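You operate a simulated robot arm through the tools that you are given. There is no shell and no other tool. Be economical: measure what you need, move in short steps, check, and stop when the job is done.

You run a simulated two-armed robot. Do the job below in one go: nothing can be reset, and whatever is moved stays where it is left.

## Task
Pick up the green powder jar with one hand, pass it to the other hand and put it on the low shelf of the dye bench. Set down upright: green powder jar.

The check looks at the end state, three seconds after you hand in, the way a careful person would. Anything else that was tipped, shoved, dropped, spilled or broken makes it a failure.

## Robot
Two 7-joint arms with two-finger parallel grippers on one trunk, on a base that drives. Base frame: it is fixed to the floor where the robot stands at the start and does not move with it; the origin is under the middle of the robot, x ahead of it, y to its left, z up; the surface under the hand at the start is at about z = 780. Lengths are in mm, angles in degrees, forces in N, time in s.
The left shoulder is at the start at [70, 130, 1137], the right one opposite. With the tool pointing down near the work surface each hand reaches from about 100 to 500 mm from the robot's upright axis, wherever it stands, measured 20 degrees to its own side. Places, roughly: low shelf of the dye bench [-300, 2200, 300]. Payload 1.57 kg a hand.
The tool frame of a hand sits at the grasp point between the pads (the TCP): z along the fingers, y along the line on which they close. The tips reach 30 mm beyond it. Largest opening 80 mm; finger width 17, thickness 12; the body of the gripper, 40 by 82 mm, starts 80 mm behind the TCP.
Orientation is that of the tool frame in the base frame, as [roll, pitch, yaw] about the fixed x, y, z axes, in that order (R = Rz(yaw) Ry(pitch) Rx(roll)). With the fingers straight down and closing along the base's y, the tool's x points along the base's -x, its y along +y and its z along -z.

## Interface
- The arms move only by the tool send_rows. It takes "left_deltas", "right_deltas" or both (then of equal length, played together; a hand with none holds still); each is one flat list of numbers, 7 for each row, row after row: the shift along the tool's x, y, z in mm, then the turn, a rotation vector about the tool's x, y, z in degrees, then the opening, from 0 (shut) to 1 (fully open). In form: [tx, ty, tz, wx, wy, wz, gripper, tx, ty, tz, wx, wy, wz, gripper, ...]. A call has 1 to 10 rows; each row shifts and turns the commanded pose from where the row before left it, along the tool's axes as they then stand. Rows are played at 5 a second. More than 50 mm and 8.6 degrees between two rows, or a gripper value outside its range, and nothing of the call is played. Where a pose cannot be reached the arm comes as near as it can. A force on the tool above 40 N (or 10 N above the force at the start of the call, whichever is more), or a blocked arm, ends the call early, and 0.2 s more pass. Each finger travels about 108 mm/s and halts on what it meets, pressing with about 37 N; the grip force reading is that of the motor and also rises with nothing between the fingers. The clock runs only during rows and for 0.2 s after the last one: add rows that do not move to give the fingers time. The reply holds the time, the measured pose of the TCP, the force on the tool along the base axes, the opening and the grip force, in the units named above and with some noise, with the torque about the TCP (base axes, N m) and any sound that the robot's microphone picked up.
- Cameras (640 x 400 px; columns grow to the right, rows downward): "scene" is now at [127.2, 10.7, 1345.3]; the picture's right is [0.13, -0.99, 0.00], its down [-0.76, -0.10, -0.65] and it looks along [0.64, 0.08, -0.76] (base axes); focal length 261 px, centre (320, 200). "left" rides on the left gripper at [72, 7, -122] in its tool frame; the picture's right is [-0.09, 1.00, 0.00], its down [-0.84, -0.08, -0.54] and it looks along [-0.54, -0.05, 0.84] (tool axes); focal length 238 px, centre (320, 200). "right" rides on the right gripper at [72, -7, -122] in its tool frame; the picture's right is [0.09, 1.00, 0.00], its down [-0.84, 0.08, -0.54] and it looks along [-0.54, 0.05, 0.84] (tool axes); focal length 238 px, centre (320, 200).
- capture(camera): a new picture of that camera. The clock stands still meanwhile.
- raise_lower(by): slides the trunk up (or, below 0, down) by that many mm; the arms and the scene camera ride with it, the base frame stays. It gives what a move gives, with no picture.
- base_move(legs): drives the robot by 1 to 6 legs, each [ahead, left, turn to the left] in mm, mm and degrees, along the robot's own axes; the way and the turn of a leg run together, so that a leg with both is an arc; at most 1500 mm and 180 degrees a leg. The arms and the cameras ride along, it lands a little off, and it stops where it bumps. It gives what a move gives.
- turn_head(pan, tilt): turns the head with the scene camera to pan (to the left, within 86 degrees either way) and tilt (down, from -29 to 69), counted from straight ahead of the robot. It gives what a move gives.
- measure_at(camera, pixels): for up to 12 pixels [column, row] of the newest picture of that camera ("zoom" is the newest enlarged one), the place [x, y, z] in the base frame of the surface seen there, good to about 3 mm. The clock stands still meanwhile.
- close_up(camera, box): a new picture of the part [left, top, right, bottom] of that camera's present view, enlarged. The clock stands still meanwhile.
- job_done(): hands the job in; it is judged then, once.

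Go step by step. Measure first, check grasps and placings, and put right what went wrong. The budget is 80 turns and 58 pictures, counting those below and the enlarged ones. Unless the task says otherwise, let go and move clear before handing in, and close with one line.

The tools are called as name(argument=value, ...) on one line, values as JSON. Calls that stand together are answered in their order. send_rows: Moves the arms, as the interface text tells. Its arguments: {"type":"object","properties":{"left_deltas":{"type":"array"},"right_deltas":{"type":"array"}},"required":[]} The other tools are called the same way: raise_lower (by) slides the trunk up or down; base_move (legs) drives the base; turn_head (pan, tilt) turns the head that bears the scene camera; capture (camera) takes a picture; measure_at (camera, pixels) gives the place of the surface under pixels of a picture; close_up (camera, box) takes an enlarged picture of a part of a camera's view; job_done () hands the job in.

At the start:

```text
t: 0.0
left_position: [320.9, 201.9, 1043.7]
left_tcp_rot: [180.0, 0.0, -180.0]
left_contact_force: [-1.7, 0.1, -0.3]
left_ft_torque: [0.01, 0.01, 0.01]
left_gripper_width: 80.0
left_gripper_force: 0.2
right_position: [359.9, -115.8, 980.0]
right_tcp_rot: [180.0, 0.0, -180.0]
right_contact_force: [1.1, -0.1, 0.0]
right_ft_torque: [0.0, 0.02, 0.03]
right_gripper_width: 80.2
right_gripper_force: 0.0
trunk travel left (down, up): [-775.0, 165.0]
robot x, y, heading: [2.0, -2.9, 0.2]
head pan, tilt: [7.4, 49.6]
```

scene: 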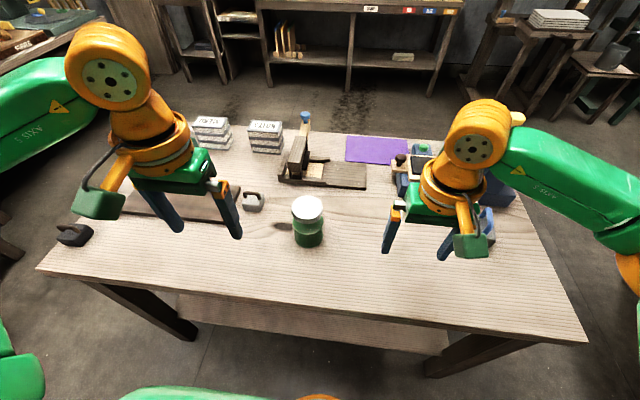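
right: 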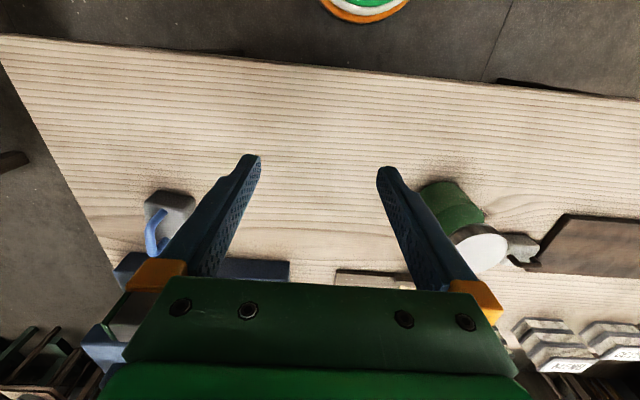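
left: 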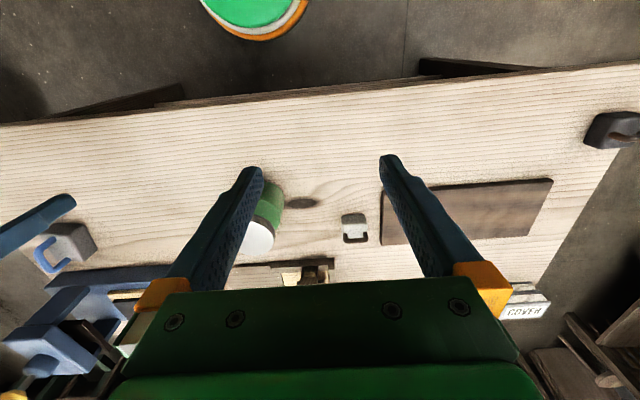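

The green jar with a pale lid stands near the table centre (scene about px 307,220). I'll enlarge it and measure its lid and surroundings.

close_up(camera="scene", box=[230, 120, 390, 260])

measure_at(camera="scene", pixels=[[307, 198], [307, 208], [293, 208], [321, 208], [307, 218], [308, 235], [308, 247], [300, 260], [254, 203], [330, 180]])

```text
2.86 times, centred on (310, 190) of scene
```

zoom: 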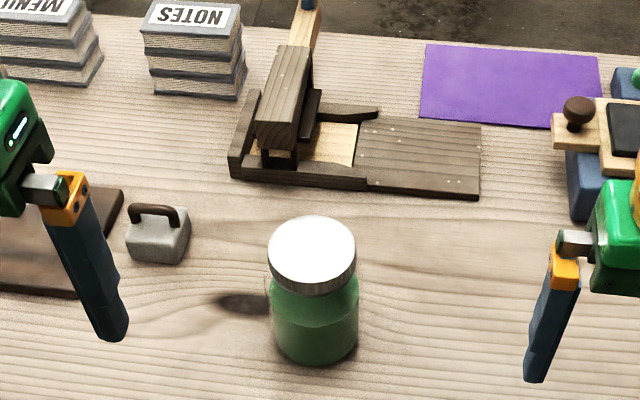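

```text
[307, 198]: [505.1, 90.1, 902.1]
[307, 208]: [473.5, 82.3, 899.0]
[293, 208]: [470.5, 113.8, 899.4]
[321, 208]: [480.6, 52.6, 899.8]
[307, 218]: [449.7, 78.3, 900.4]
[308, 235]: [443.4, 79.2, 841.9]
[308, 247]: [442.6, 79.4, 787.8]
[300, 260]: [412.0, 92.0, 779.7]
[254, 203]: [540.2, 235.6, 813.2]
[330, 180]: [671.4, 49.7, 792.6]
```

The jar is centred near (474, 82), spans z 780–900 and is about 63 mm wide. Next I look left toward the dye bench to plan how the shelf has to be approached.

turn_head(pan=86, tilt=25)

capture(camera="scene")

```text
t: 1.5
left_position: [320.7, 203.1, 1044.0]
left_tcp_rot: [180.0, 0.0, -179.9]
left_contact_force: [0.3, -0.3, -0.1]
left_ft_torque: [-0.02, 0.01, 0.0]
left_gripper_width: 80.1
left_gripper_force: 0.0
right_position: [360.1, -114.9, 982.0]
right_tcp_rot: [179.9, 0.0, 180.0]
right_contact_force: [-0.4, -0.3, -0.8]
right_ft_torque: [0.02, -0.03, 0.03]
right_gripper_width: 80.0
right_gripper_force: 0.0
trunk travel left (down, up): [-775.0, 165.0]
robot x, y, heading: [1.6, 0.4, -0.1]
head pan, tilt: [85.9, 25.0]
```

```text
53 pictures are left
```

scene: 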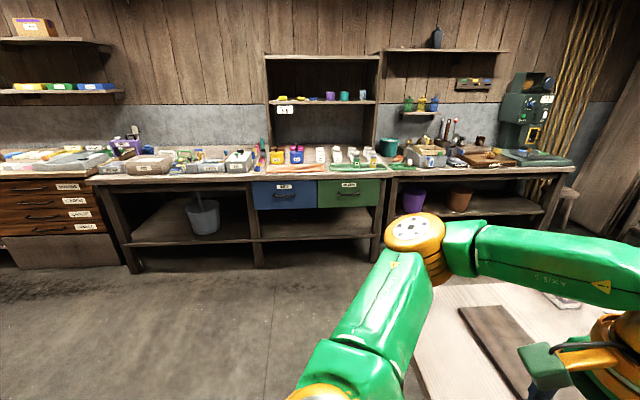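

measure_at(camera="scene", pixels=[[160, 242], [240, 238], [205, 222], [120, 243], [312, 235], [365, 230], [312, 212], [250, 178], [318, 208], [120, 180], [480, 212], [210, 205]])

close_up(camera="scene", box=[90, 140, 400, 290])

```text
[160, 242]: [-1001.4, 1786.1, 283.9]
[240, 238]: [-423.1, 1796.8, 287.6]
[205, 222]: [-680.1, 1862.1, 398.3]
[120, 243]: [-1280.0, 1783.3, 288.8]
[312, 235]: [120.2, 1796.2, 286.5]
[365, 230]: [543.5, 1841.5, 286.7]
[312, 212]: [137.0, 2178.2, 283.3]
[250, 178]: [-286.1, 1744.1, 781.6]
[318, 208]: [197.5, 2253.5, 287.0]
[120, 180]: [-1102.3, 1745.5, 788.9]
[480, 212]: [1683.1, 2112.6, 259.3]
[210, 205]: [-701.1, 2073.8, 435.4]
```

```text
2.06 times, centred on (245, 215) of scene
```

zoom: 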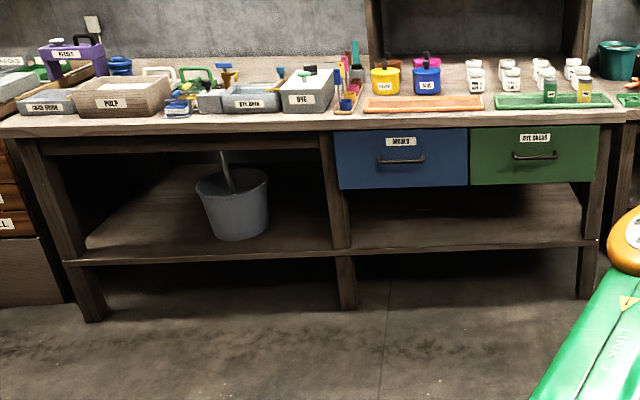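

The dye bench's low shelf is at z ≈ 287 with its front edge at y ≈ 1785, and there is plenty of clear space. Plan: the left hand grips the jar near its top from above, the right hand takes the lower body from the side, then I drive. I start by bringing the left hand above the jar, yawed 30°.

send_rows(left_deltas=[-30.6, -24.2, 7, 0, 0, 0, 1, -30.6, -24.2, 7, 0, 0, 0, 1, -30.6, -24.2, 7, 0, 0, 0, 1, -30.6, -24.2, 7, 0, 0, 0, 1, -30.6, -24.2, 7, 0, 0, 0, 1, 0, 0, 0, 0, 0, -7.5, 1, 0, 0, 0, 0, 0, -7.5, 1, 0, 0, 0, 0, 0, -7.5, 1, 0, 0, 0, 0, 0, -7.5, 1, 0, 0, 0, 0, 0, 0, 1])

turn_head(pan=7, tilt=45)

capture(camera="left")

capture(camera="scene")

```text
t: 3.7
left_position: [471.8, 81.9, 1008.6]
left_tcp_rot: [180.0, 0.0, -149.9]
left_contact_force: [-1.0, 0.9, 0.3]
left_ft_torque: [0.0, -0.01, 0.01]
left_gripper_width: 79.9
left_gripper_force: 0.0
right_position: [360.6, -116.5, 980.1]
right_tcp_rot: [179.9, 0.0, 180.0]
right_contact_force: [-0.8, -0.4, -0.4]
right_ft_torque: [-0.02, 0.02, 0.04]
right_gripper_width: 79.9
right_gripper_force: 0.1
trunk travel left (down, up): [-775.0, 165.0]
robot x, y, heading: [-0.8, -1.1, 0.1]
head pan, tilt: [85.9, 25.0]
```

```text
t: 5.2
left_position: [472.3, 81.1, 1009.3]
left_tcp_rot: [-180.0, 0.0, -150.0]
left_contact_force: [-0.8, 0.4, -0.5]
left_ft_torque: [-0.01, 0.01, -0.01]
left_gripper_width: 79.8
left_gripper_force: 0.1
right_position: [360.4, -115.7, 979.9]
right_tcp_rot: [180.0, 0.0, -179.9]
right_contact_force: [0.7, -0.4, 0.3]
right_ft_torque: [0.02, 0.01, -0.02]
right_gripper_width: 79.9
right_gripper_force: 0.0
trunk travel left (down, up): [-775.0, 165.0]
robot x, y, heading: [0.5, -3.3, -0.0]
head pan, tilt: [7.0, 45.0]
```

```text
51 pictures are left
```

left: 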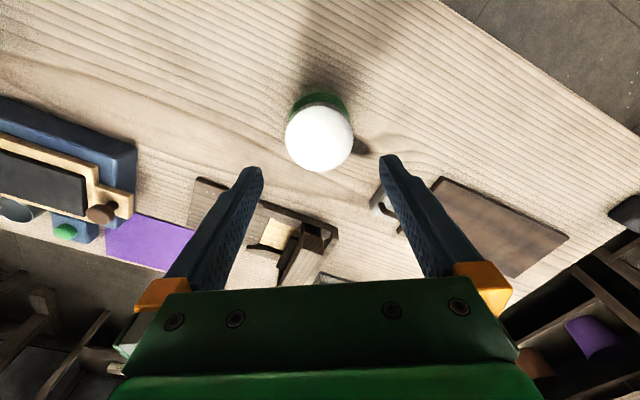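

```text
50 pictures are left
```

scene: 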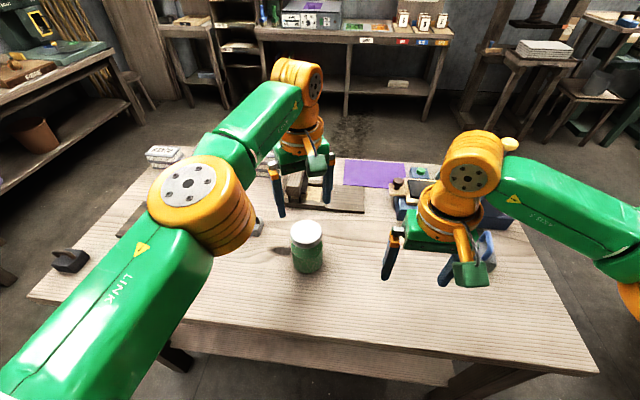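

The lid shows centred at about (319,138) in the left picture. I'll measure its edges for an exact centre and diameter.

measure_at(camera="left", pixels=[[319, 138], [288, 138], [351, 138], [319, 107], [319, 169], [297, 116], [341, 116], [297, 160], [341, 160], [319, 97]])

close_up(camera="scene", box=[270, 210, 350, 290])

```text
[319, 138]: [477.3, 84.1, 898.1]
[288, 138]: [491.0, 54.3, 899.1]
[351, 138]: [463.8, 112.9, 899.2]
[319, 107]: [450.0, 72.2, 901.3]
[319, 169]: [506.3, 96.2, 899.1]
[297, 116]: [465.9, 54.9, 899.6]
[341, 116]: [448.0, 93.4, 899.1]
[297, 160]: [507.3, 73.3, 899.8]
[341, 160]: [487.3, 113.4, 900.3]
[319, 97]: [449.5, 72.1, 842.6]
```

```text
5.00 times, centred on (310, 250) of scene
```

zoom: 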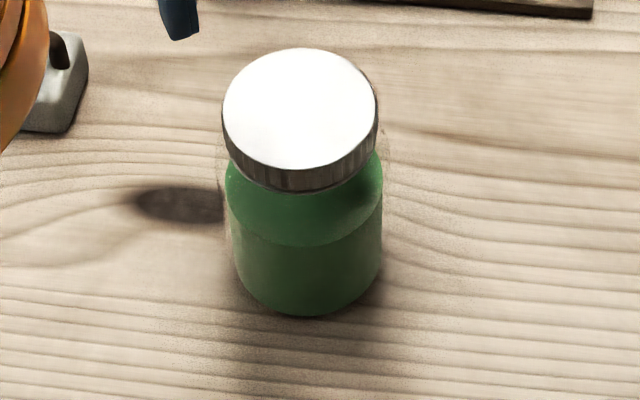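

Lid centre ≈ (477.5, 84), diameter ≈ 65 mm, but the glass outline in the zoom (x 218–390) suggests a wider body. I'll measure the body silhouette before gripping.

measure_at(camera="zoom", pixels=[[232, 190], [225, 190], [380, 180], [386, 175], [238, 250], [231, 240], [380, 250], [384, 240], [305, 205], [305, 250], [305, 300], [305, 180]])

close_up(camera="right", box=[400, 150, 540, 290])

close_up(camera="scene", box=[285, 215, 330, 280])

```text
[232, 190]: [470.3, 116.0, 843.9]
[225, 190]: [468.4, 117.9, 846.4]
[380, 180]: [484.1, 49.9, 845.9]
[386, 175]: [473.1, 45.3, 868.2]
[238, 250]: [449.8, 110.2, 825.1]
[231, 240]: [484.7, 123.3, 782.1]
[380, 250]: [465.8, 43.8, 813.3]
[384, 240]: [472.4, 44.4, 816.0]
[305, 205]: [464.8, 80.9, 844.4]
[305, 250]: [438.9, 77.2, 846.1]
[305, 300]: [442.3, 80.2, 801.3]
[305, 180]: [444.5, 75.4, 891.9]
```

```text
2.86 times, centred on (470, 220) of right
```

zoom: 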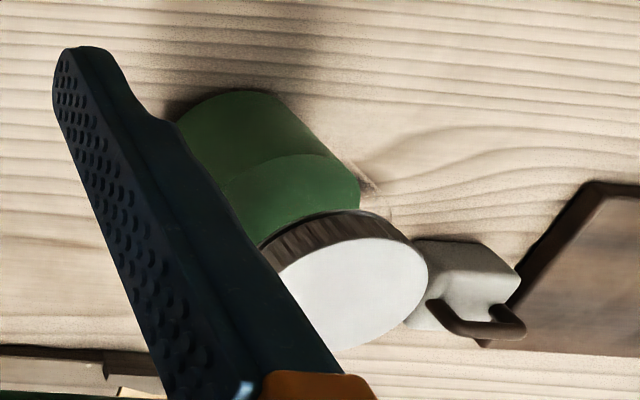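

```text
6.15 times, centred on (308, 248) of scene
```

zoom: 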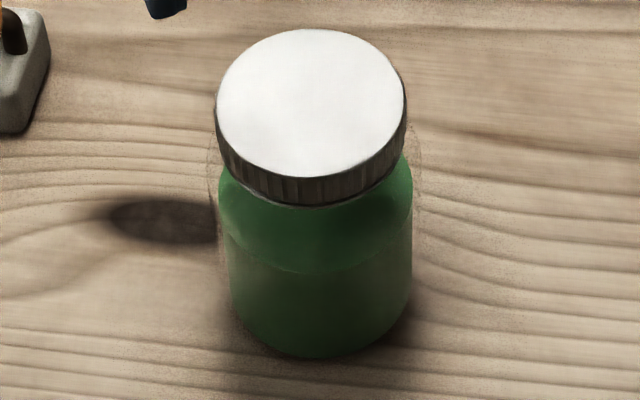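

Readings show the glass body is about 75 mm wide (x 439 at the front against centre 477.5), too tight for the 80 mm opening, while the lid is about 65 mm wide at z 880–900. Both hands will hold the lid on crossed axes. I'll turn the left hand to yaw −30, centre it and go down to just above the lid.

send_rows(left_deltas=[0, 0, 0, 0, 0, 7.5, 1, 0, 0, 0, 0, 0, 7.5, 1, 0, 0, 0, 0, 0, 7.5, 1, 0, 0, 0, 0, 0, 7.5, 1, 0, 0, 0, 0, 0, 7.5, 1, 0, 0, 0, 0, 0, 7.5, 1, 0, 0, 0, 0, 0, 7.5, 1, 0, 0, 0, 0, 0, 7.5, 1, -3.5, 4.9, 35, 0, 0, 0, 1, 0, 0, 30, 0, 0, 0, 1])

capture(camera="left")

```text
t: 7.4
left_position: [464.7, 114.1, 934.9]
left_tcp_rot: [-179.4, -0.4, 153.2]
left_contact_force: [0.9, 0.4, -0.1]
left_ft_torque: [0.01, -0.03, 0.02]
left_gripper_width: 79.7
left_gripper_force: 0.1
left hand out of reach, approached as far as the arm can: row 7, 8
right_position: [361.2, -116.0, 981.5]
right_tcp_rot: [179.9, -0.1, 180.0]
right_contact_force: [-0.4, 0.6, -0.1]
right_ft_torque: [-0.02, 0.04, -0.02]
right_gripper_width: 79.9
right_gripper_force: 0.1
trunk travel left (down, up): [-775.0, 165.0]
robot x, y, heading: [0.5, 0.4, -0.2]
head pan, tilt: [7.0, 45.0]
```

```text
46 pictures are left
```

left: 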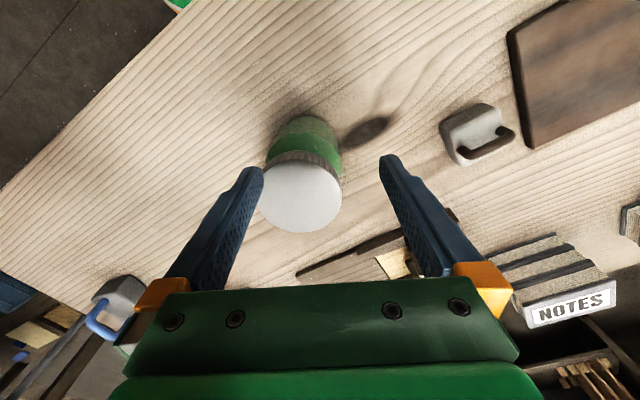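

Joint limits stop the left hand near yaw −27 and the TCP sat off by about 30 mm in y. I'll lift a bit, back off the yaw, and then re-read the pose.

send_rows(left_deltas=[0, 0, -20, 0, 0, -6, 1, 0, 0, 0, 0, 0, -6, 1, 0, 0, 0, 0, 0, -3, 1, 0, 0, 0, 0, 0, 0, 1])

```text
t: 8.4
left_position: [464.2, 114.3, 954.7]
left_tcp_rot: [-179.5, -0.5, 168.4]
left_contact_force: [0.4, 0.7, -0.6]
left_ft_torque: [0.0, -0.04, 0.0]
left_gripper_width: 80.2
left_gripper_force: 0.1
right_position: [360.6, -116.6, 981.1]
right_tcp_rot: [179.8, 0.0, 180.0]
right_contact_force: [0.6, -0.6, -0.4]
right_ft_torque: [-0.01, 0.02, -0.01]
right_gripper_width: 80.1
right_gripper_force: 0.0
trunk travel left (down, up): [-775.0, 165.0]
robot x, y, heading: [0.1, -4.4, -0.1]
head pan, tilt: [7.0, 45.0]
```

Now at yaw −11.6, offset (13, −30) from the jar axis. I move onto it and down to just above the lid.

send_rows(left_deltas=[-19.1, -27, 0, 0, 0, 0, 1, 0, 0, 20, 0, 0, 0, 1, 0, 0, 0, 0, 0, 0, 1])

capture(camera="left")

measure_at(camera="left", pixels=[[320, 190], [288, 190], [352, 190], [320, 165], [320, 220], [320, 205]])

```text
t: 9.2
left_position: [477.8, 83.3, 935.1]
left_tcp_rot: [-179.5, -0.4, 168.3]
left_contact_force: [-0.4, 0.3, -0.2]
left_ft_torque: [0.02, 0.01, 0.02]
left_gripper_width: 80.2
left_gripper_force: 0.1
right_position: [360.5, -114.8, 980.9]
right_tcp_rot: [-179.9, 0.0, -180.0]
right_contact_force: [0.6, -0.1, -0.7]
right_ft_torque: [0.0, -0.05, 0.0]
right_gripper_width: 79.9
right_gripper_force: 0.1
trunk travel left (down, up): [-775.0, 165.0]
robot x, y, heading: [-0.3, -0.4, 0.0]
head pan, tilt: [7.0, 45.0]
```

```text
45 pictures are left
```

left: 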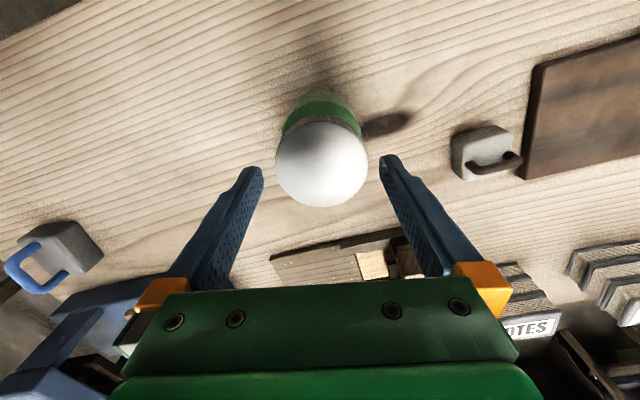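

```text
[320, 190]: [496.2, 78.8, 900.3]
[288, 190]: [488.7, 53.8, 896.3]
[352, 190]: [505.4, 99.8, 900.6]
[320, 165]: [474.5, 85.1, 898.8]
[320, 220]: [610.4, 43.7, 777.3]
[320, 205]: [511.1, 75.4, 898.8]
```

The lid (cols 275–367) is centred between the fingers (col 321). Going down 28 mm so that the pads flank the lid, then closing.

send_rows(left_deltas=[0, 0, 14, 0, 0, 0, 1, 0, 0, 14, 0, 0, 0, 1, 0, 0, 0, 0, 0, 0, 1, 0, 0, 0, 0, 0, 0, 0.6, 0, 0, 0, 0, 0, 0, 0.6, 0, 0, 0, 0, 0, 0, 0.6])

capture(camera="left")

```text
t: 10.6
left_position: [477.3, 82.4, 907.6]
left_tcp_rot: [-179.5, -0.5, 168.4]
left_contact_force: [0.3, -0.2, 0.5]
left_ft_torque: [-0.06, -0.02, -0.03]
left_gripper_width: 66.8
left_gripper_force: 37.0
right_position: [361.3, -115.7, 981.3]
right_tcp_rot: [179.9, -0.1, -180.0]
right_contact_force: [0.7, 0.4, 0.6]
right_ft_torque: [0.0, 0.01, 0.01]
right_gripper_width: 79.8
right_gripper_force: 0.0
trunk travel left (down, up): [-775.0, 165.0]
robot x, y, heading: [-3.1, -2.4, 0.0]
head pan, tilt: [7.0, 45.0]
```

```text
44 pictures are left
```

left: 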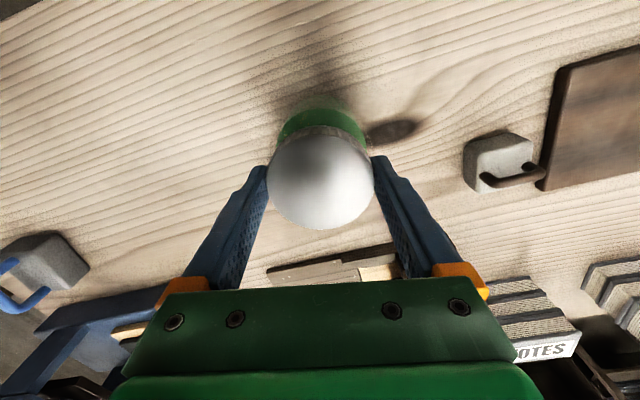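

Gripped at 66.8 mm with 37 N on the lid. Test lift of 15 mm.

send_rows(left_deltas=[0, 0, -8, 0, 0, 0, 0.5, 0, 0, -7, 0, 0, 0, 0.5, 0, 0, 0, 0, 0, 0, 0.5, 0, 0, 0, 0, 0, 0, 0.5])

close_up(camera="scene", box=[250, 170, 370, 290])

```text
t: 11.6
left_position: [478.2, 83.2, 921.6]
left_tcp_rot: [-179.4, -0.5, 168.3]
left_contact_force: [0.7, -0.4, -3.9]
left_ft_torque: [0.0, 0.03, 0.01]
left_gripper_width: 66.9
left_gripper_force: 37.1
right_position: [362.2, -116.4, 981.2]
right_tcp_rot: [179.9, 0.0, -179.9]
right_contact_force: [-0.7, -0.1, -0.2]
right_ft_torque: [0.03, 0.02, -0.01]
right_gripper_width: 79.9
right_gripper_force: 0.0
trunk travel left (down, up): [-775.0, 165.0]
robot x, y, heading: [0.2, -3.3, 0.1]
head pan, tilt: [7.0, 45.0]
```

```text
3.33 times, centred on (310, 230) of scene
```

zoom: 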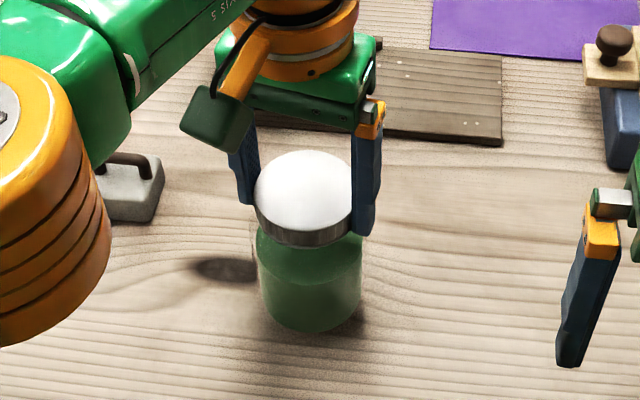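

The load of about 4 N shows the whole jar came up with the lid. I'll raise it 120 mm, then turn the right hand 60° to the left for the receiving approach.

send_rows(left_deltas=[0, 0, -40, 0, 0, 0, 0.5, 0, 0, -40, 0, 0, 0, 0.5, 0, 0, -40, 0, 0, 0, 0.5, 0, 0, 0, 0, 0, 0, 0.5, 0, 0, 0, 0, 0, 0, 0.5, 0, 0, 0, 0, 0, 0, 0.5, 0, 0, 0, 0, 0, 0, 0.5, 0, 0, 0, 0, 0, 0, 0.5], right_deltas=[0, 0, 0, 0, 0, -7.5, 1, 0, 0, 0, 0, 0, -7.5, 1, 0, 0, 0, 0, 0, -7.5, 1, 0, 0, 0, 0, 0, -7.5, 1, 0, 0, 0, 0, 0, -7.5, 1, 0, 0, 0, 0, 0, -7.5, 1, 0, 0, 0, 0, 0, -7.5, 1, 0, 0, 0, 0, 0, -7.5, 1])

```text
t: 13.4
left_position: [463.5, 81.3, 1026.8]
left_tcp_rot: [-179.4, -0.6, 168.4]
left_contact_force: [-0.3, -0.4, -3.1]
left_ft_torque: [0.01, 0.01, 0.0]
left_gripper_width: 66.8
left_gripper_force: 36.7
left hand out of reach, approached as far as the arm can: row 2, 3
right_position: [356.5, -125.5, 977.1]
right_tcp_rot: [179.5, 0.1, -121.4]
right_contact_force: [-0.6, 0.2, -0.1]
right_ft_torque: [0.01, 0.0, -0.01]
right_gripper_width: 80.3
right_gripper_force: 0.1
right hand out of reach, approached as far as the arm can: row 8
trunk travel left (down, up): [-775.0, 165.0]
robot x, y, heading: [1.1, 2.9, 0.2]
head pan, tilt: [7.0, 45.0]
```

Both hands are near where I want them. Now I pitch the right hand up toward horizontal, watching for reach limits.

send_rows(right_deltas=[0, 0, 0, 0, -7.5, 0, 1, 0, 0, 0, 0, -7.5, 0, 1, 0, 0, 0, 0, -7.5, 0, 1, 0, 0, 0, 0, -7.5, 0, 1, 0, 0, 0, 0, -7.5, 0, 1, 0, 0, 0, 0, -7.5, 0, 1, 0, 0, 0, 0, -7.5, 0, 1, 0, 0, 0, 0, -7.5, 0, 1, 0, 0, 0, 0, -7.5, 0, 1, 0, 0, 0, 0, -7.5, 0, 1])

capture(camera="scene")

```text
t: 15.6
left_position: [462.7, 80.0, 1026.5]
left_tcp_rot: [-179.4, -0.6, 168.4]
left_contact_force: [0.3, -0.1, -3.8]
left_ft_torque: [0.01, 0.03, 0.01]
left_gripper_width: 66.8
left_gripper_force: 36.9
right_position: [318.6, -98.4, 964.2]
right_tcp_rot: [-179.6, 51.0, -121.4]
right_contact_force: [-0.7, 0.2, 0.4]
right_ft_torque: [0.02, -0.04, -0.01]
right_gripper_width: 79.9
right_gripper_force: 0.1
right hand out of reach, approached as far as the arm can: row 1, 3, 4, 5, 6, 7, 8, 9, 10
trunk travel left (down, up): [-775.0, 165.0]
robot x, y, heading: [-0.0, -1.5, -0.3]
head pan, tilt: [7.0, 45.0]
```

```text
42 pictures are left
```

scene: 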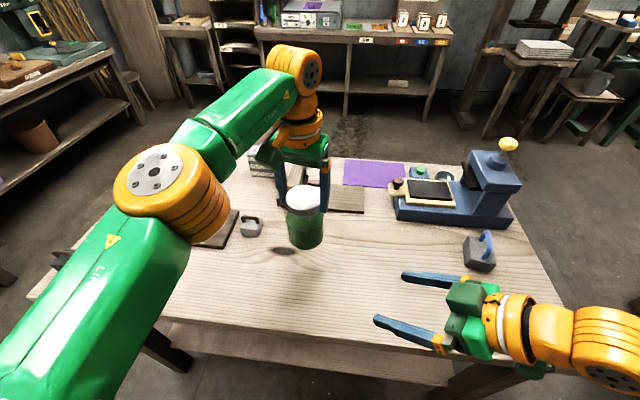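

The right hand stopped at 39° below horizontal, because the arm is folded too close. I'll move it out to a 100 mm stand-off from the jar, then pitch further.

send_rows(right_deltas=[-29.2, -7.6, 17.8, 0, 0, 0, 1, -29.2, -7.6, 17.8, 0, 0, 0, 1, -29.2, -7.6, 17.8, 0, 0, 0, 1, -29.2, -7.6, 17.8, 0, 0, 0, 1, 0, 0, 0, 0, -7, 0, 1, 0, 0, 0, 0, -7, 0, 1, 0, 0, 0, 0, -7, 0, 1, 0, 0, 0, 0, 0, 0, 1])

capture(camera="scene")

```text
t: 17.4
left_position: [463.8, 81.1, 1025.9]
left_tcp_rot: [-179.3, -0.6, 168.4]
left_contact_force: [0.9, 0.6, -3.7]
left_ft_torque: [0.04, 0.04, -0.03]
left_gripper_width: 66.6
left_gripper_force: 36.9
right_position: [412.5, -4.6, 1008.4]
right_tcp_rot: [-179.2, 71.9, -121.0]
right_contact_force: [0.5, -0.5, -0.1]
right_ft_torque: [0.02, 0.01, 0.0]
right_gripper_width: 80.1
right_gripper_force: 0.0
trunk travel left (down, up): [-775.0, 165.0]
robot x, y, heading: [-0.9, -2.5, 0.0]
head pan, tilt: [7.0, 45.0]
```

```text
41 pictures are left
```

scene: 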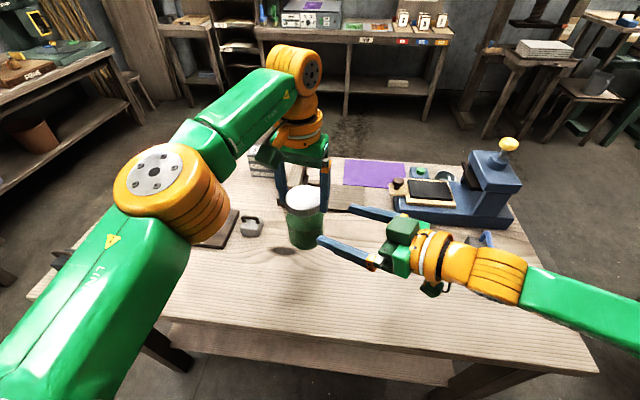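

The right hand now sits 18° below horizontal, heading 59°, 100 mm from the jar. I check alignment through the right camera.

capture(camera="right")

close_up(camera="scene", box=[260, 150, 420, 270])

measure_at(camera="scene", pixels=[[303, 190], [303, 200], [290, 200], [304, 210], [304, 217], [318, 241], [345, 206]])

```text
40 pictures are left
```

right: 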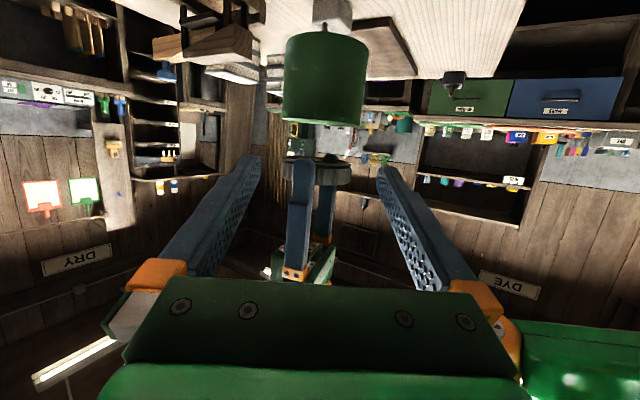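

```text
3.33 times, centred on (340, 210) of scene
```

zoom: 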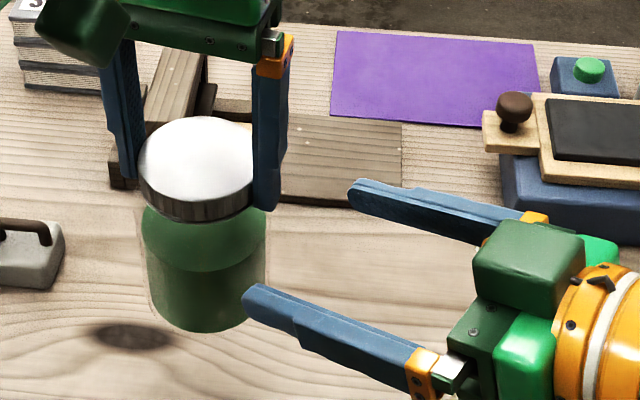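

```text
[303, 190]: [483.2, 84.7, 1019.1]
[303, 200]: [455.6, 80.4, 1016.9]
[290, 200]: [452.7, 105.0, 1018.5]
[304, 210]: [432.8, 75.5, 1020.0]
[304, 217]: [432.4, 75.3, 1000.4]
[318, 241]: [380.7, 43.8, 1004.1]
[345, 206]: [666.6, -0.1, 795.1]
```

The lid (right view cols 287–350) is centred between the fingers (250/388), at about (463, 81, 1009). I advance 60 of the 99 mm and check.

send_rows(right_deltas=[-6.4, 0.2, 18.8, 0, 0, 0, 1, -6.4, 0.2, 18.8, 0, 0, 0, 1, -6.4, 0.2, 18.8, 0, 0, 0, 1, 0, 0, 0, 0, 0, 0, 1])

capture(camera="right")

close_up(camera="scene", box=[250, 150, 410, 270])

```text
t: 18.4
left_position: [463.6, 80.6, 1024.8]
left_tcp_rot: [-179.4, -0.6, 168.3]
left_contact_force: [-0.9, 0.2, -4.4]
left_ft_torque: [-0.03, 0.05, -0.01]
left_gripper_width: 66.9
left_gripper_force: 36.4
right_position: [443.2, 47.4, 1009.9]
right_tcp_rot: [-179.3, 71.8, -121.0]
right_contact_force: [0.8, 0.7, 0.8]
right_ft_torque: [-0.02, 0.0, -0.01]
right_gripper_width: 79.8
right_gripper_force: 0.2
trunk travel left (down, up): [-775.0, 165.0]
robot x, y, heading: [2.1, -2.4, 0.2]
head pan, tilt: [7.0, 45.0]
```

```text
38 pictures are left
```

right: 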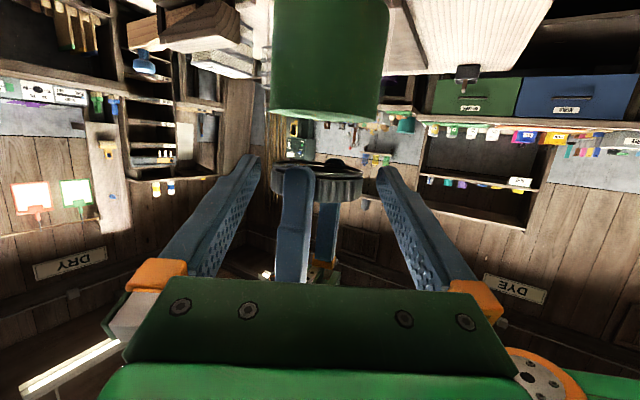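

```text
3.33 times, centred on (330, 210) of scene
```

zoom: 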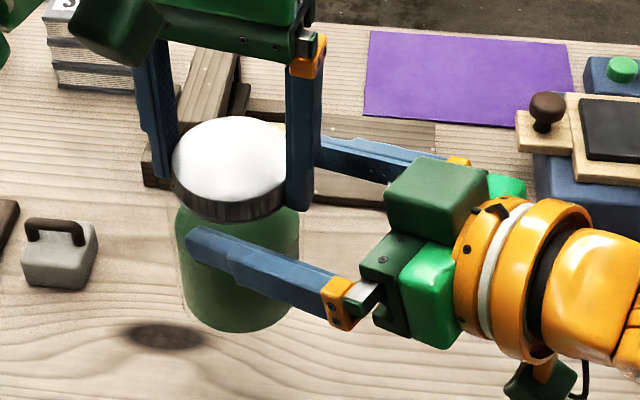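

The lid (cols 272–362) is still centred between the fingers. I'll finish the advance, then close the right gripper.

send_rows(right_deltas=[-5, 0.1, 12.2, 0, 0, 0, 1, -5, 0.1, 12.2, 0, 0, 0, 1, -4, 0.1, 12.1, 0, 0, 0, 1, 0, 0, 0, 0, 0, 0, 1])

close_up(camera="scene", box=[250, 150, 410, 270])

```text
t: 19.4
left_position: [463.7, 81.3, 1026.3]
left_tcp_rot: [-179.5, -0.6, 168.4]
left_contact_force: [0.0, 0.0, -3.6]
left_ft_torque: [0.02, 0.01, 0.0]
left_gripper_width: 67.0
left_gripper_force: 37.1
right_position: [463.6, 79.8, 1012.5]
right_tcp_rot: [-179.2, 71.8, -121.1]
right_contact_force: [0.5, 0.6, 0.5]
right_ft_torque: [-0.01, -0.01, 0.0]
right_gripper_width: 79.9
right_gripper_force: 0.1
trunk travel left (down, up): [-775.0, 165.0]
robot x, y, heading: [0.7, -3.0, 0.0]
head pan, tilt: [7.0, 45.0]
```

```text
3.33 times, centred on (330, 210) of scene
```

zoom: 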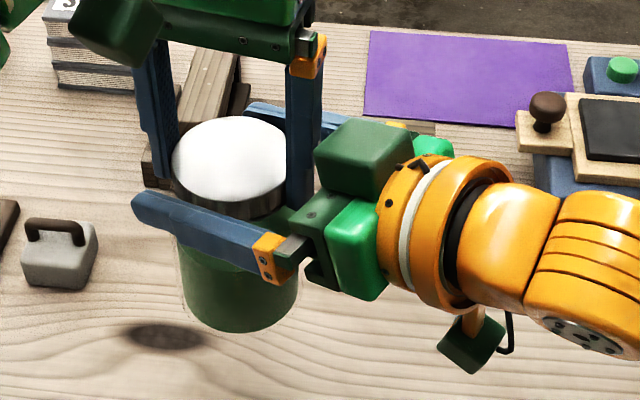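

No contact, and the fingers straddle the lid. Closing the right hand.

send_rows(right_deltas=[0, 0, 0, 0, 0, 0, 0.6, 0, 0, 0, 0, 0, 0, 0.6, 0, 0, 0, 0, 0, 0, 0.5, 0, 0, 0, 0, 0, 0, 0.5])

capture(camera="right")

```text
t: 20.4
left_position: [463.3, 80.9, 1025.1]
left_tcp_rot: [-179.5, -0.6, 168.4]
left_contact_force: [-20.4, 3.7, -0.9]
left_ft_torque: [0.2, 0.26, -0.01]
left_gripper_width: 66.7
left_gripper_force: 37.2
right_position: [463.9, 78.8, 1011.9]
right_tcp_rot: [-179.1, 71.7, -121.1]
right_contact_force: [19.9, -3.8, 0.1]
right_ft_torque: [-0.17, 0.04, -0.02]
right_gripper_width: 67.1
right_gripper_force: 37.0
trunk travel left (down, up): [-775.0, 165.0]
robot x, y, heading: [1.7, 0.1, 0.2]
head pan, tilt: [7.0, 45.0]
```

```text
35 pictures are left
```

right: 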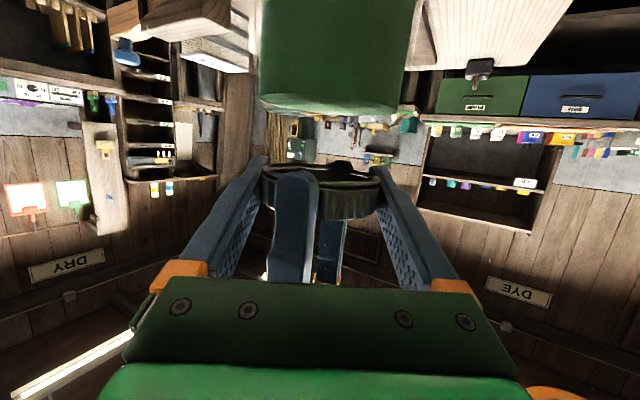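

Both hands hold the lid (66.7 and 67.1 mm) with about 20 N between them. I ease the right hand 1 mm and then open the left.

send_rows(left_deltas=[0, 0, 0, 0, 0, 0, 0.5, 0, 0, 0, 0, 0, 0, 1, 0, 0, 0, 0, 0, 0, 1, 0, 0, 0, 0, 0, 0, 1], right_deltas=[0, -1, 0, 0, 0, 0, 0.5, 0, 0, 0, 0, 0, 0, 0.5, 0, 0, 0, 0, 0, 0, 0.5, 0, 0, 0, 0, 0, 0, 0.5])

close_up(camera="scene", box=[250, 150, 410, 270])

```text
t: 21.4
left_position: [463.7, 81.6, 1026.6]
left_tcp_rot: [-179.4, -0.6, 168.4]
left_contact_force: [0.3, 0.6, 0.2]
left_ft_torque: [0.0, -0.02, -0.04]
left_gripper_width: 80.0
left_gripper_force: 0.1
right_position: [464.7, 79.4, 1011.3]
right_tcp_rot: [-179.4, 71.8, -121.1]
right_contact_force: [-0.5, -0.5, 0.0]
right_ft_torque: [0.0, -0.01, -0.02]
right_gripper_width: 67.0
right_gripper_force: 37.0
trunk travel left (down, up): [-775.0, 165.0]
robot x, y, heading: [-2.0, 3.7, 0.0]
head pan, tilt: [7.0, 45.0]
```

```text
3.33 times, centred on (330, 210) of scene
```

zoom: 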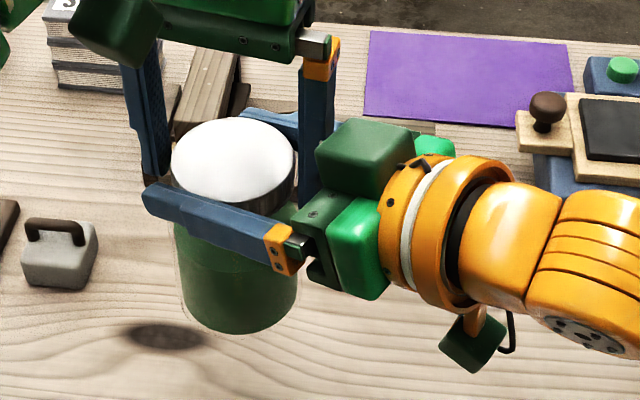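

The jar hangs in the right hand and the left is open. The left can't rise here, so I lower the right hand 60 mm straight down (jar bottom still about 60 mm above the table).

send_rows(right_deltas=[19, 0, 6.2, 0, 0, 0, 0.5, 19, 0, 6.2, 0, 0, 0, 0.5, 19, 0, 6.2, 0, 0, 0, 0.5, 0, 0, 0, 0, 0, 0, 0.5])

capture(camera="scene")

```text
t: 22.4
left_position: [463.4, 81.1, 1025.2]
left_tcp_rot: [-179.4, -0.6, 168.4]
left_contact_force: [0.4, 1.0, -0.2]
left_ft_torque: [0.02, 0.01, 0.01]
left_gripper_width: 80.0
left_gripper_force: 0.0
right_position: [464.4, 79.1, 950.6]
right_tcp_rot: [-179.4, 71.9, -121.1]
right_contact_force: [-0.7, 0.2, 0.1]
right_ft_torque: [0.03, -0.01, 0.02]
right_gripper_width: 66.6
right_gripper_force: 36.9
trunk travel left (down, up): [-775.0, 165.0]
robot x, y, heading: [1.5, 0.6, 0.1]
head pan, tilt: [7.0, 45.0]
```

```text
33 pictures are left
```

scene: 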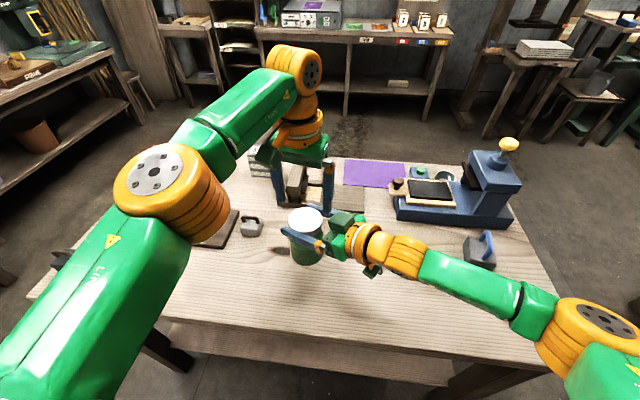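

The jar has left the open left hand and hangs upright in the right. I move the left hand back out of the way.

send_rows(left_deltas=[37, 21, -2, 0, 0, 0, 1, 37, 21, -2, 0, 0, 0, 1, 37, 21, -2, 0, 0, 0, 1, 37, 21, -2, 0, 0, 0, 1, 37, 21, -2, 0, 0, 0, 1, 0, 0, 0, 0, 0, 0, 1])

capture(camera="scene")

measure_at(camera="scene", pixels=[[180, 318], [400, 350], [590, 370], [120, 300], [30, 290], [40, 200], [90, 60]])

```text
t: 23.8
left_position: [306.0, 222.5, 1036.2]
left_tcp_rot: [-179.5, -0.7, 168.4]
left_contact_force: [-0.3, 0.1, 0.1]
left_ft_torque: [-0.01, 0.01, 0.0]
left_gripper_width: 80.1
left_gripper_force: 0.0
right_position: [464.2, 78.9, 950.1]
right_tcp_rot: [-179.5, 71.8, -121.2]
right_contact_force: [0.7, -1.3, 0.4]
right_ft_torque: [0.01, -0.01, -0.01]
right_gripper_width: 67.0
right_gripper_force: 37.1
trunk travel left (down, up): [-775.0, 165.0]
robot x, y, heading: [-0.9, 0.2, 0.1]
head pan, tilt: [7.0, 45.0]
```

```text
32 pictures are left
```

scene: 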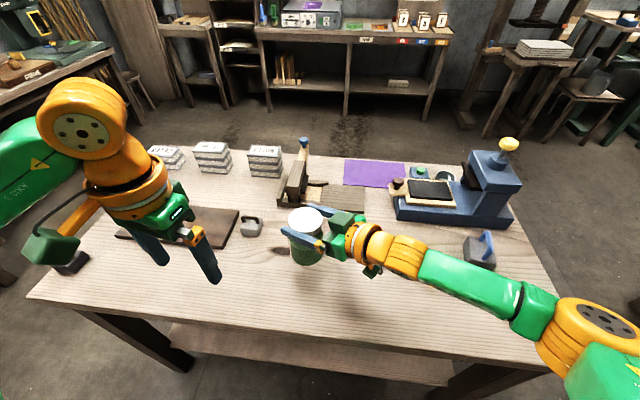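

```text
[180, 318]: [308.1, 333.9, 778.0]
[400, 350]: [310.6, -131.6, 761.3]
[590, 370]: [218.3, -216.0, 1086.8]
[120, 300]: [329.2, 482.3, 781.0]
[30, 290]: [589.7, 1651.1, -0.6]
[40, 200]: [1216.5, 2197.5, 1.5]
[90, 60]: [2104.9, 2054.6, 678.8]
```

The table edge is at x ≈ 310 and the left hand is clear. I back off 450 mm and turn left 90° to face the dye bench.

base_move(legs=[[-450, 0, 0], [0, 0, 45], [0, 0, 45]])

turn_head(pan=0, tilt=25)

capture(camera="scene")

```text
t: 30.7
left_position: [-671.1, 305.2, 1036.6]
left_tcp_rot: [-179.6, -0.6, -101.8]
left_contact_force: [0.0, -0.2, -0.1]
left_ft_torque: [0.02, -0.02, -0.02]
left_gripper_width: 80.1
left_gripper_force: 0.0
right_position: [-527.3, 463.7, 950.8]
right_tcp_rot: [-179.4, 71.9, -31.3]
right_contact_force: [0.0, -0.8, -0.2]
right_ft_torque: [0.02, 0.03, 0.0]
right_gripper_width: 66.6
right_gripper_force: 37.4
trunk travel left (down, up): [-775.0, 165.0]
robot x, y, heading: [-449.0, 1.8, 89.7]
head pan, tilt: [7.0, 45.0]
```

```text
t: 31.5
left_position: [-670.8, 305.3, 1035.9]
left_tcp_rot: [-179.5, -0.5, -101.8]
left_contact_force: [0.4, -0.4, -0.7]
left_ft_torque: [0.02, 0.0, 0.04]
left_gripper_width: 80.2
left_gripper_force: 0.0
right_position: [-527.5, 463.7, 950.8]
right_tcp_rot: [-179.3, 71.8, -31.3]
right_contact_force: [-0.2, -0.1, 0.1]
right_ft_torque: [-0.03, -0.03, -0.01]
right_gripper_width: 66.7
right_gripper_force: 37.1
trunk travel left (down, up): [-775.0, 165.0]
robot x, y, heading: [-451.9, 0.5, 89.7]
head pan, tilt: [0.0, 25.0]
```

```text
31 pictures are left
```

scene: 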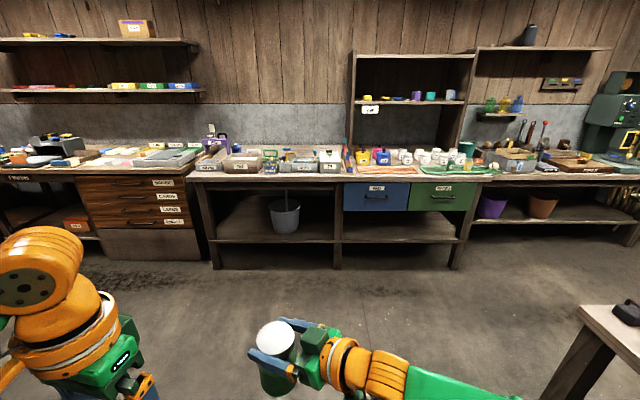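

The floor ahead is clear. I drive 750 mm forward and 300 mm right to line up with the right bay beneath the drawers, and yaw the right hand to point more straight ahead.

base_move(legs=[[750, 0, 0], [0, -300, 0]])

send_rows(right_deltas=[6, -20, 2, 6.18, 0, 2.02, 0.5, 6, -20, 2, 6.18, 0, 2.02, 0.5, 6, -20, 2, 6.18, 0, 2.02, 0.5, 6, -20, 2, 6.18, 0, 2.02, 0.5, 6, -20, 2, 6.18, 0, 2.02, 0.5, 0, 0, 0, 0, 0, 0, 0.5])

capture(camera="scene")

```text
t: 37.2
left_position: [-370.1, 1053.1, 1036.1]
left_tcp_rot: [-179.3, -0.5, -101.8]
left_contact_force: [-0.7, -1.2, 0.8]
left_ft_torque: [0.01, -0.01, -0.01]
left_gripper_width: 79.8
left_gripper_force: 0.1
right_position: [-226.3, 1211.7, 951.7]
right_tcp_rot: [-179.1, 71.7, -31.2]
right_contact_force: [-1.0, 0.1, 0.9]
right_ft_torque: [0.0, -0.05, -0.02]
right_gripper_width: 66.6
right_gripper_force: 37.0
trunk travel left (down, up): [-775.0, 165.0]
robot x, y, heading: [-146.2, 749.6, 89.9]
head pan, tilt: [0.0, 25.0]
```

```text
t: 38.6
left_position: [-369.7, 1053.9, 1035.3]
left_tcp_rot: [-179.5, -0.4, -101.9]
left_contact_force: [-0.2, 0.4, -0.7]
left_ft_torque: [-0.01, -0.01, 0.0]
left_gripper_width: 80.1
left_gripper_force: 0.0
right_position: [-134.4, 1279.4, 900.1]
right_tcp_rot: [-179.8, 71.8, -60.7]
right_contact_force: [-0.2, 0.0, -0.7]
right_ft_torque: [0.0, -0.01, 0.0]
right_gripper_width: 66.9
right_gripper_force: 37.1
right hand out of reach, approached as far as the arm can: row 4, 5
trunk travel left (down, up): [-775.0, 165.0]
robot x, y, heading: [-147.4, 744.3, 90.1]
head pan, tilt: [0.0, 25.0]
```

```text
30 pictures are left
```

scene: 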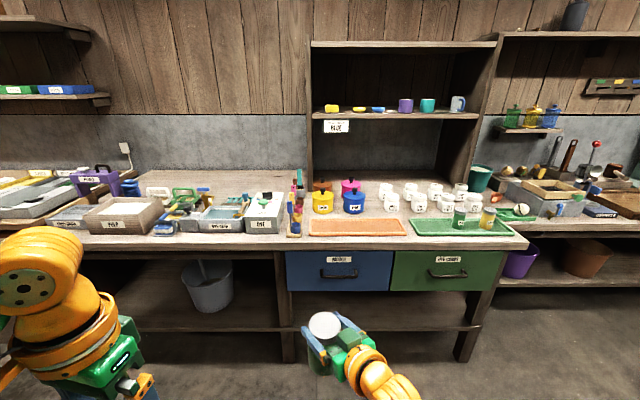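

Right hand now points 29° left of straight ahead with 535 mm reach. I measure the bay: posts, drawer bottoms and shelf.

measure_at(camera="scene", pixels=[[288, 310], [470, 310], [340, 290], [440, 290], [420, 325], [440, 312], [300, 327], [420, 300], [295, 300], [340, 275], [325, 326], [400, 245]])

close_up(camera="scene", box=[270, 230, 510, 380])

```text
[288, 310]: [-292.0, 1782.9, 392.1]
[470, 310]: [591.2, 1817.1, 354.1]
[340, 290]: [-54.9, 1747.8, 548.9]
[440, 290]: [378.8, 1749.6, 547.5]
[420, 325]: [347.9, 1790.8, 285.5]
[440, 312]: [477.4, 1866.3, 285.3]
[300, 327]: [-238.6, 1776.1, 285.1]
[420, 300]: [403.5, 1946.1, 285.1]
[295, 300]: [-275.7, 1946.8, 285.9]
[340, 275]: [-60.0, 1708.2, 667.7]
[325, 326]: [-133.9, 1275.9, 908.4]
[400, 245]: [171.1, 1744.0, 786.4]
```

```text
2.67 times, centred on (390, 305) of scene
```

zoom: 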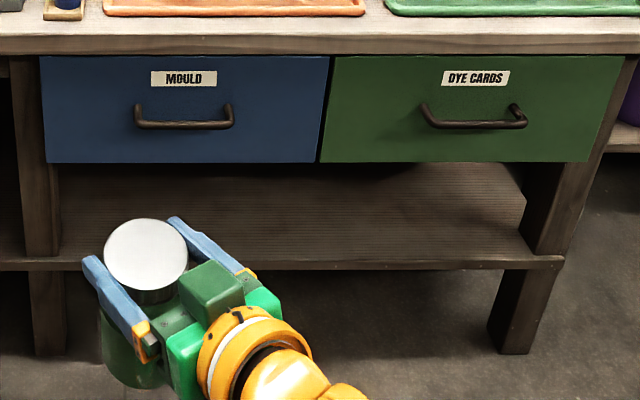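

The shelf is at z 285, its front edge at y ≈ 1775, drawer bottoms at z ≈ 545, posts at x ≈ −292 and 590. I lower the trunk so that the jar bottom is about 25 mm above shelf height while still away from the bench.

raise_lower(by=-477)

turn_head(pan=0, tilt=25)

capture(camera="scene")

```text
refused: -477 is not a number from -400 to 400
```

```text
t: 39.2
left_position: [-369.4, 1053.4, 1036.6]
left_tcp_rot: [-179.6, -0.4, -101.9]
left_contact_force: [0.4, 0.4, 0.5]
left_ft_torque: [0.03, 0.0, 0.02]
left_gripper_width: 80.1
left_gripper_force: 0.1
right_position: [-135.8, 1280.4, 900.5]
right_tcp_rot: [-179.8, 71.8, -60.7]
right_contact_force: [0.1, 0.0, 0.7]
right_ft_torque: [0.01, -0.02, -0.02]
right_gripper_width: 66.9
right_gripper_force: 37.4
trunk travel left (down, up): [-775.0, 165.0]
robot x, y, heading: [-149.7, 745.6, 89.7]
head pan, tilt: [0.0, 25.0]
```

```text
28 pictures are left
```

scene: 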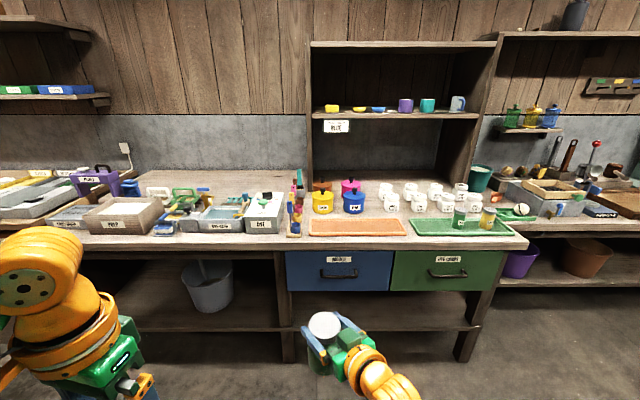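

The move is limited to 400 mm per call, so I lower in two calls.

raise_lower(by=-400)

raise_lower(by=-75)

capture(camera="scene")

```text
t: 43.0
left_position: [-369.0, 1053.4, 635.6]
left_tcp_rot: [-179.5, -0.5, -101.9]
left_contact_force: [-0.9, 0.0, 0.0]
left_ft_torque: [-0.01, 0.0, -0.01]
left_gripper_width: 79.9
left_gripper_force: 0.0
right_position: [-134.9, 1278.5, 500.3]
right_tcp_rot: [-179.8, 71.8, -60.8]
right_contact_force: [-0.4, -0.4, 0.0]
right_ft_torque: [-0.01, -0.01, 0.0]
right_gripper_width: 66.7
right_gripper_force: 37.4
trunk travel left (down, up): [-375.0, 565.0]
robot x, y, heading: [-148.5, 745.6, 89.9]
head pan, tilt: [0.0, 25.0]
```

```text
t: 44.1
left_position: [-369.0, 1052.5, 562.1]
left_tcp_rot: [-179.4, -0.5, -101.8]
left_contact_force: [-1.1, -0.3, -0.2]
left_ft_torque: [-0.02, -0.02, 0.01]
left_gripper_width: 79.9
left_gripper_force: 0.1
right_position: [-134.2, 1279.6, 425.6]
right_tcp_rot: [-179.7, 71.7, -60.7]
right_contact_force: [0.4, 0.9, 0.1]
right_ft_torque: [0.01, 0.0, -0.03]
right_gripper_width: 66.8
right_gripper_force: 37.1
trunk travel left (down, up): [-300.0, 640.0]
robot x, y, heading: [-146.8, 749.8, 89.7]
head pan, tilt: [0.0, 25.0]
```

```text
27 pictures are left
```

scene: 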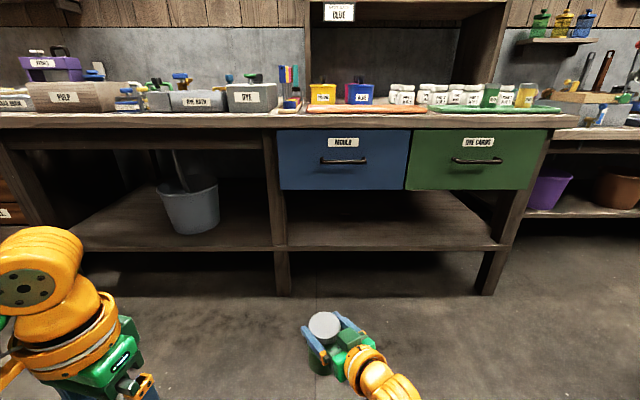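

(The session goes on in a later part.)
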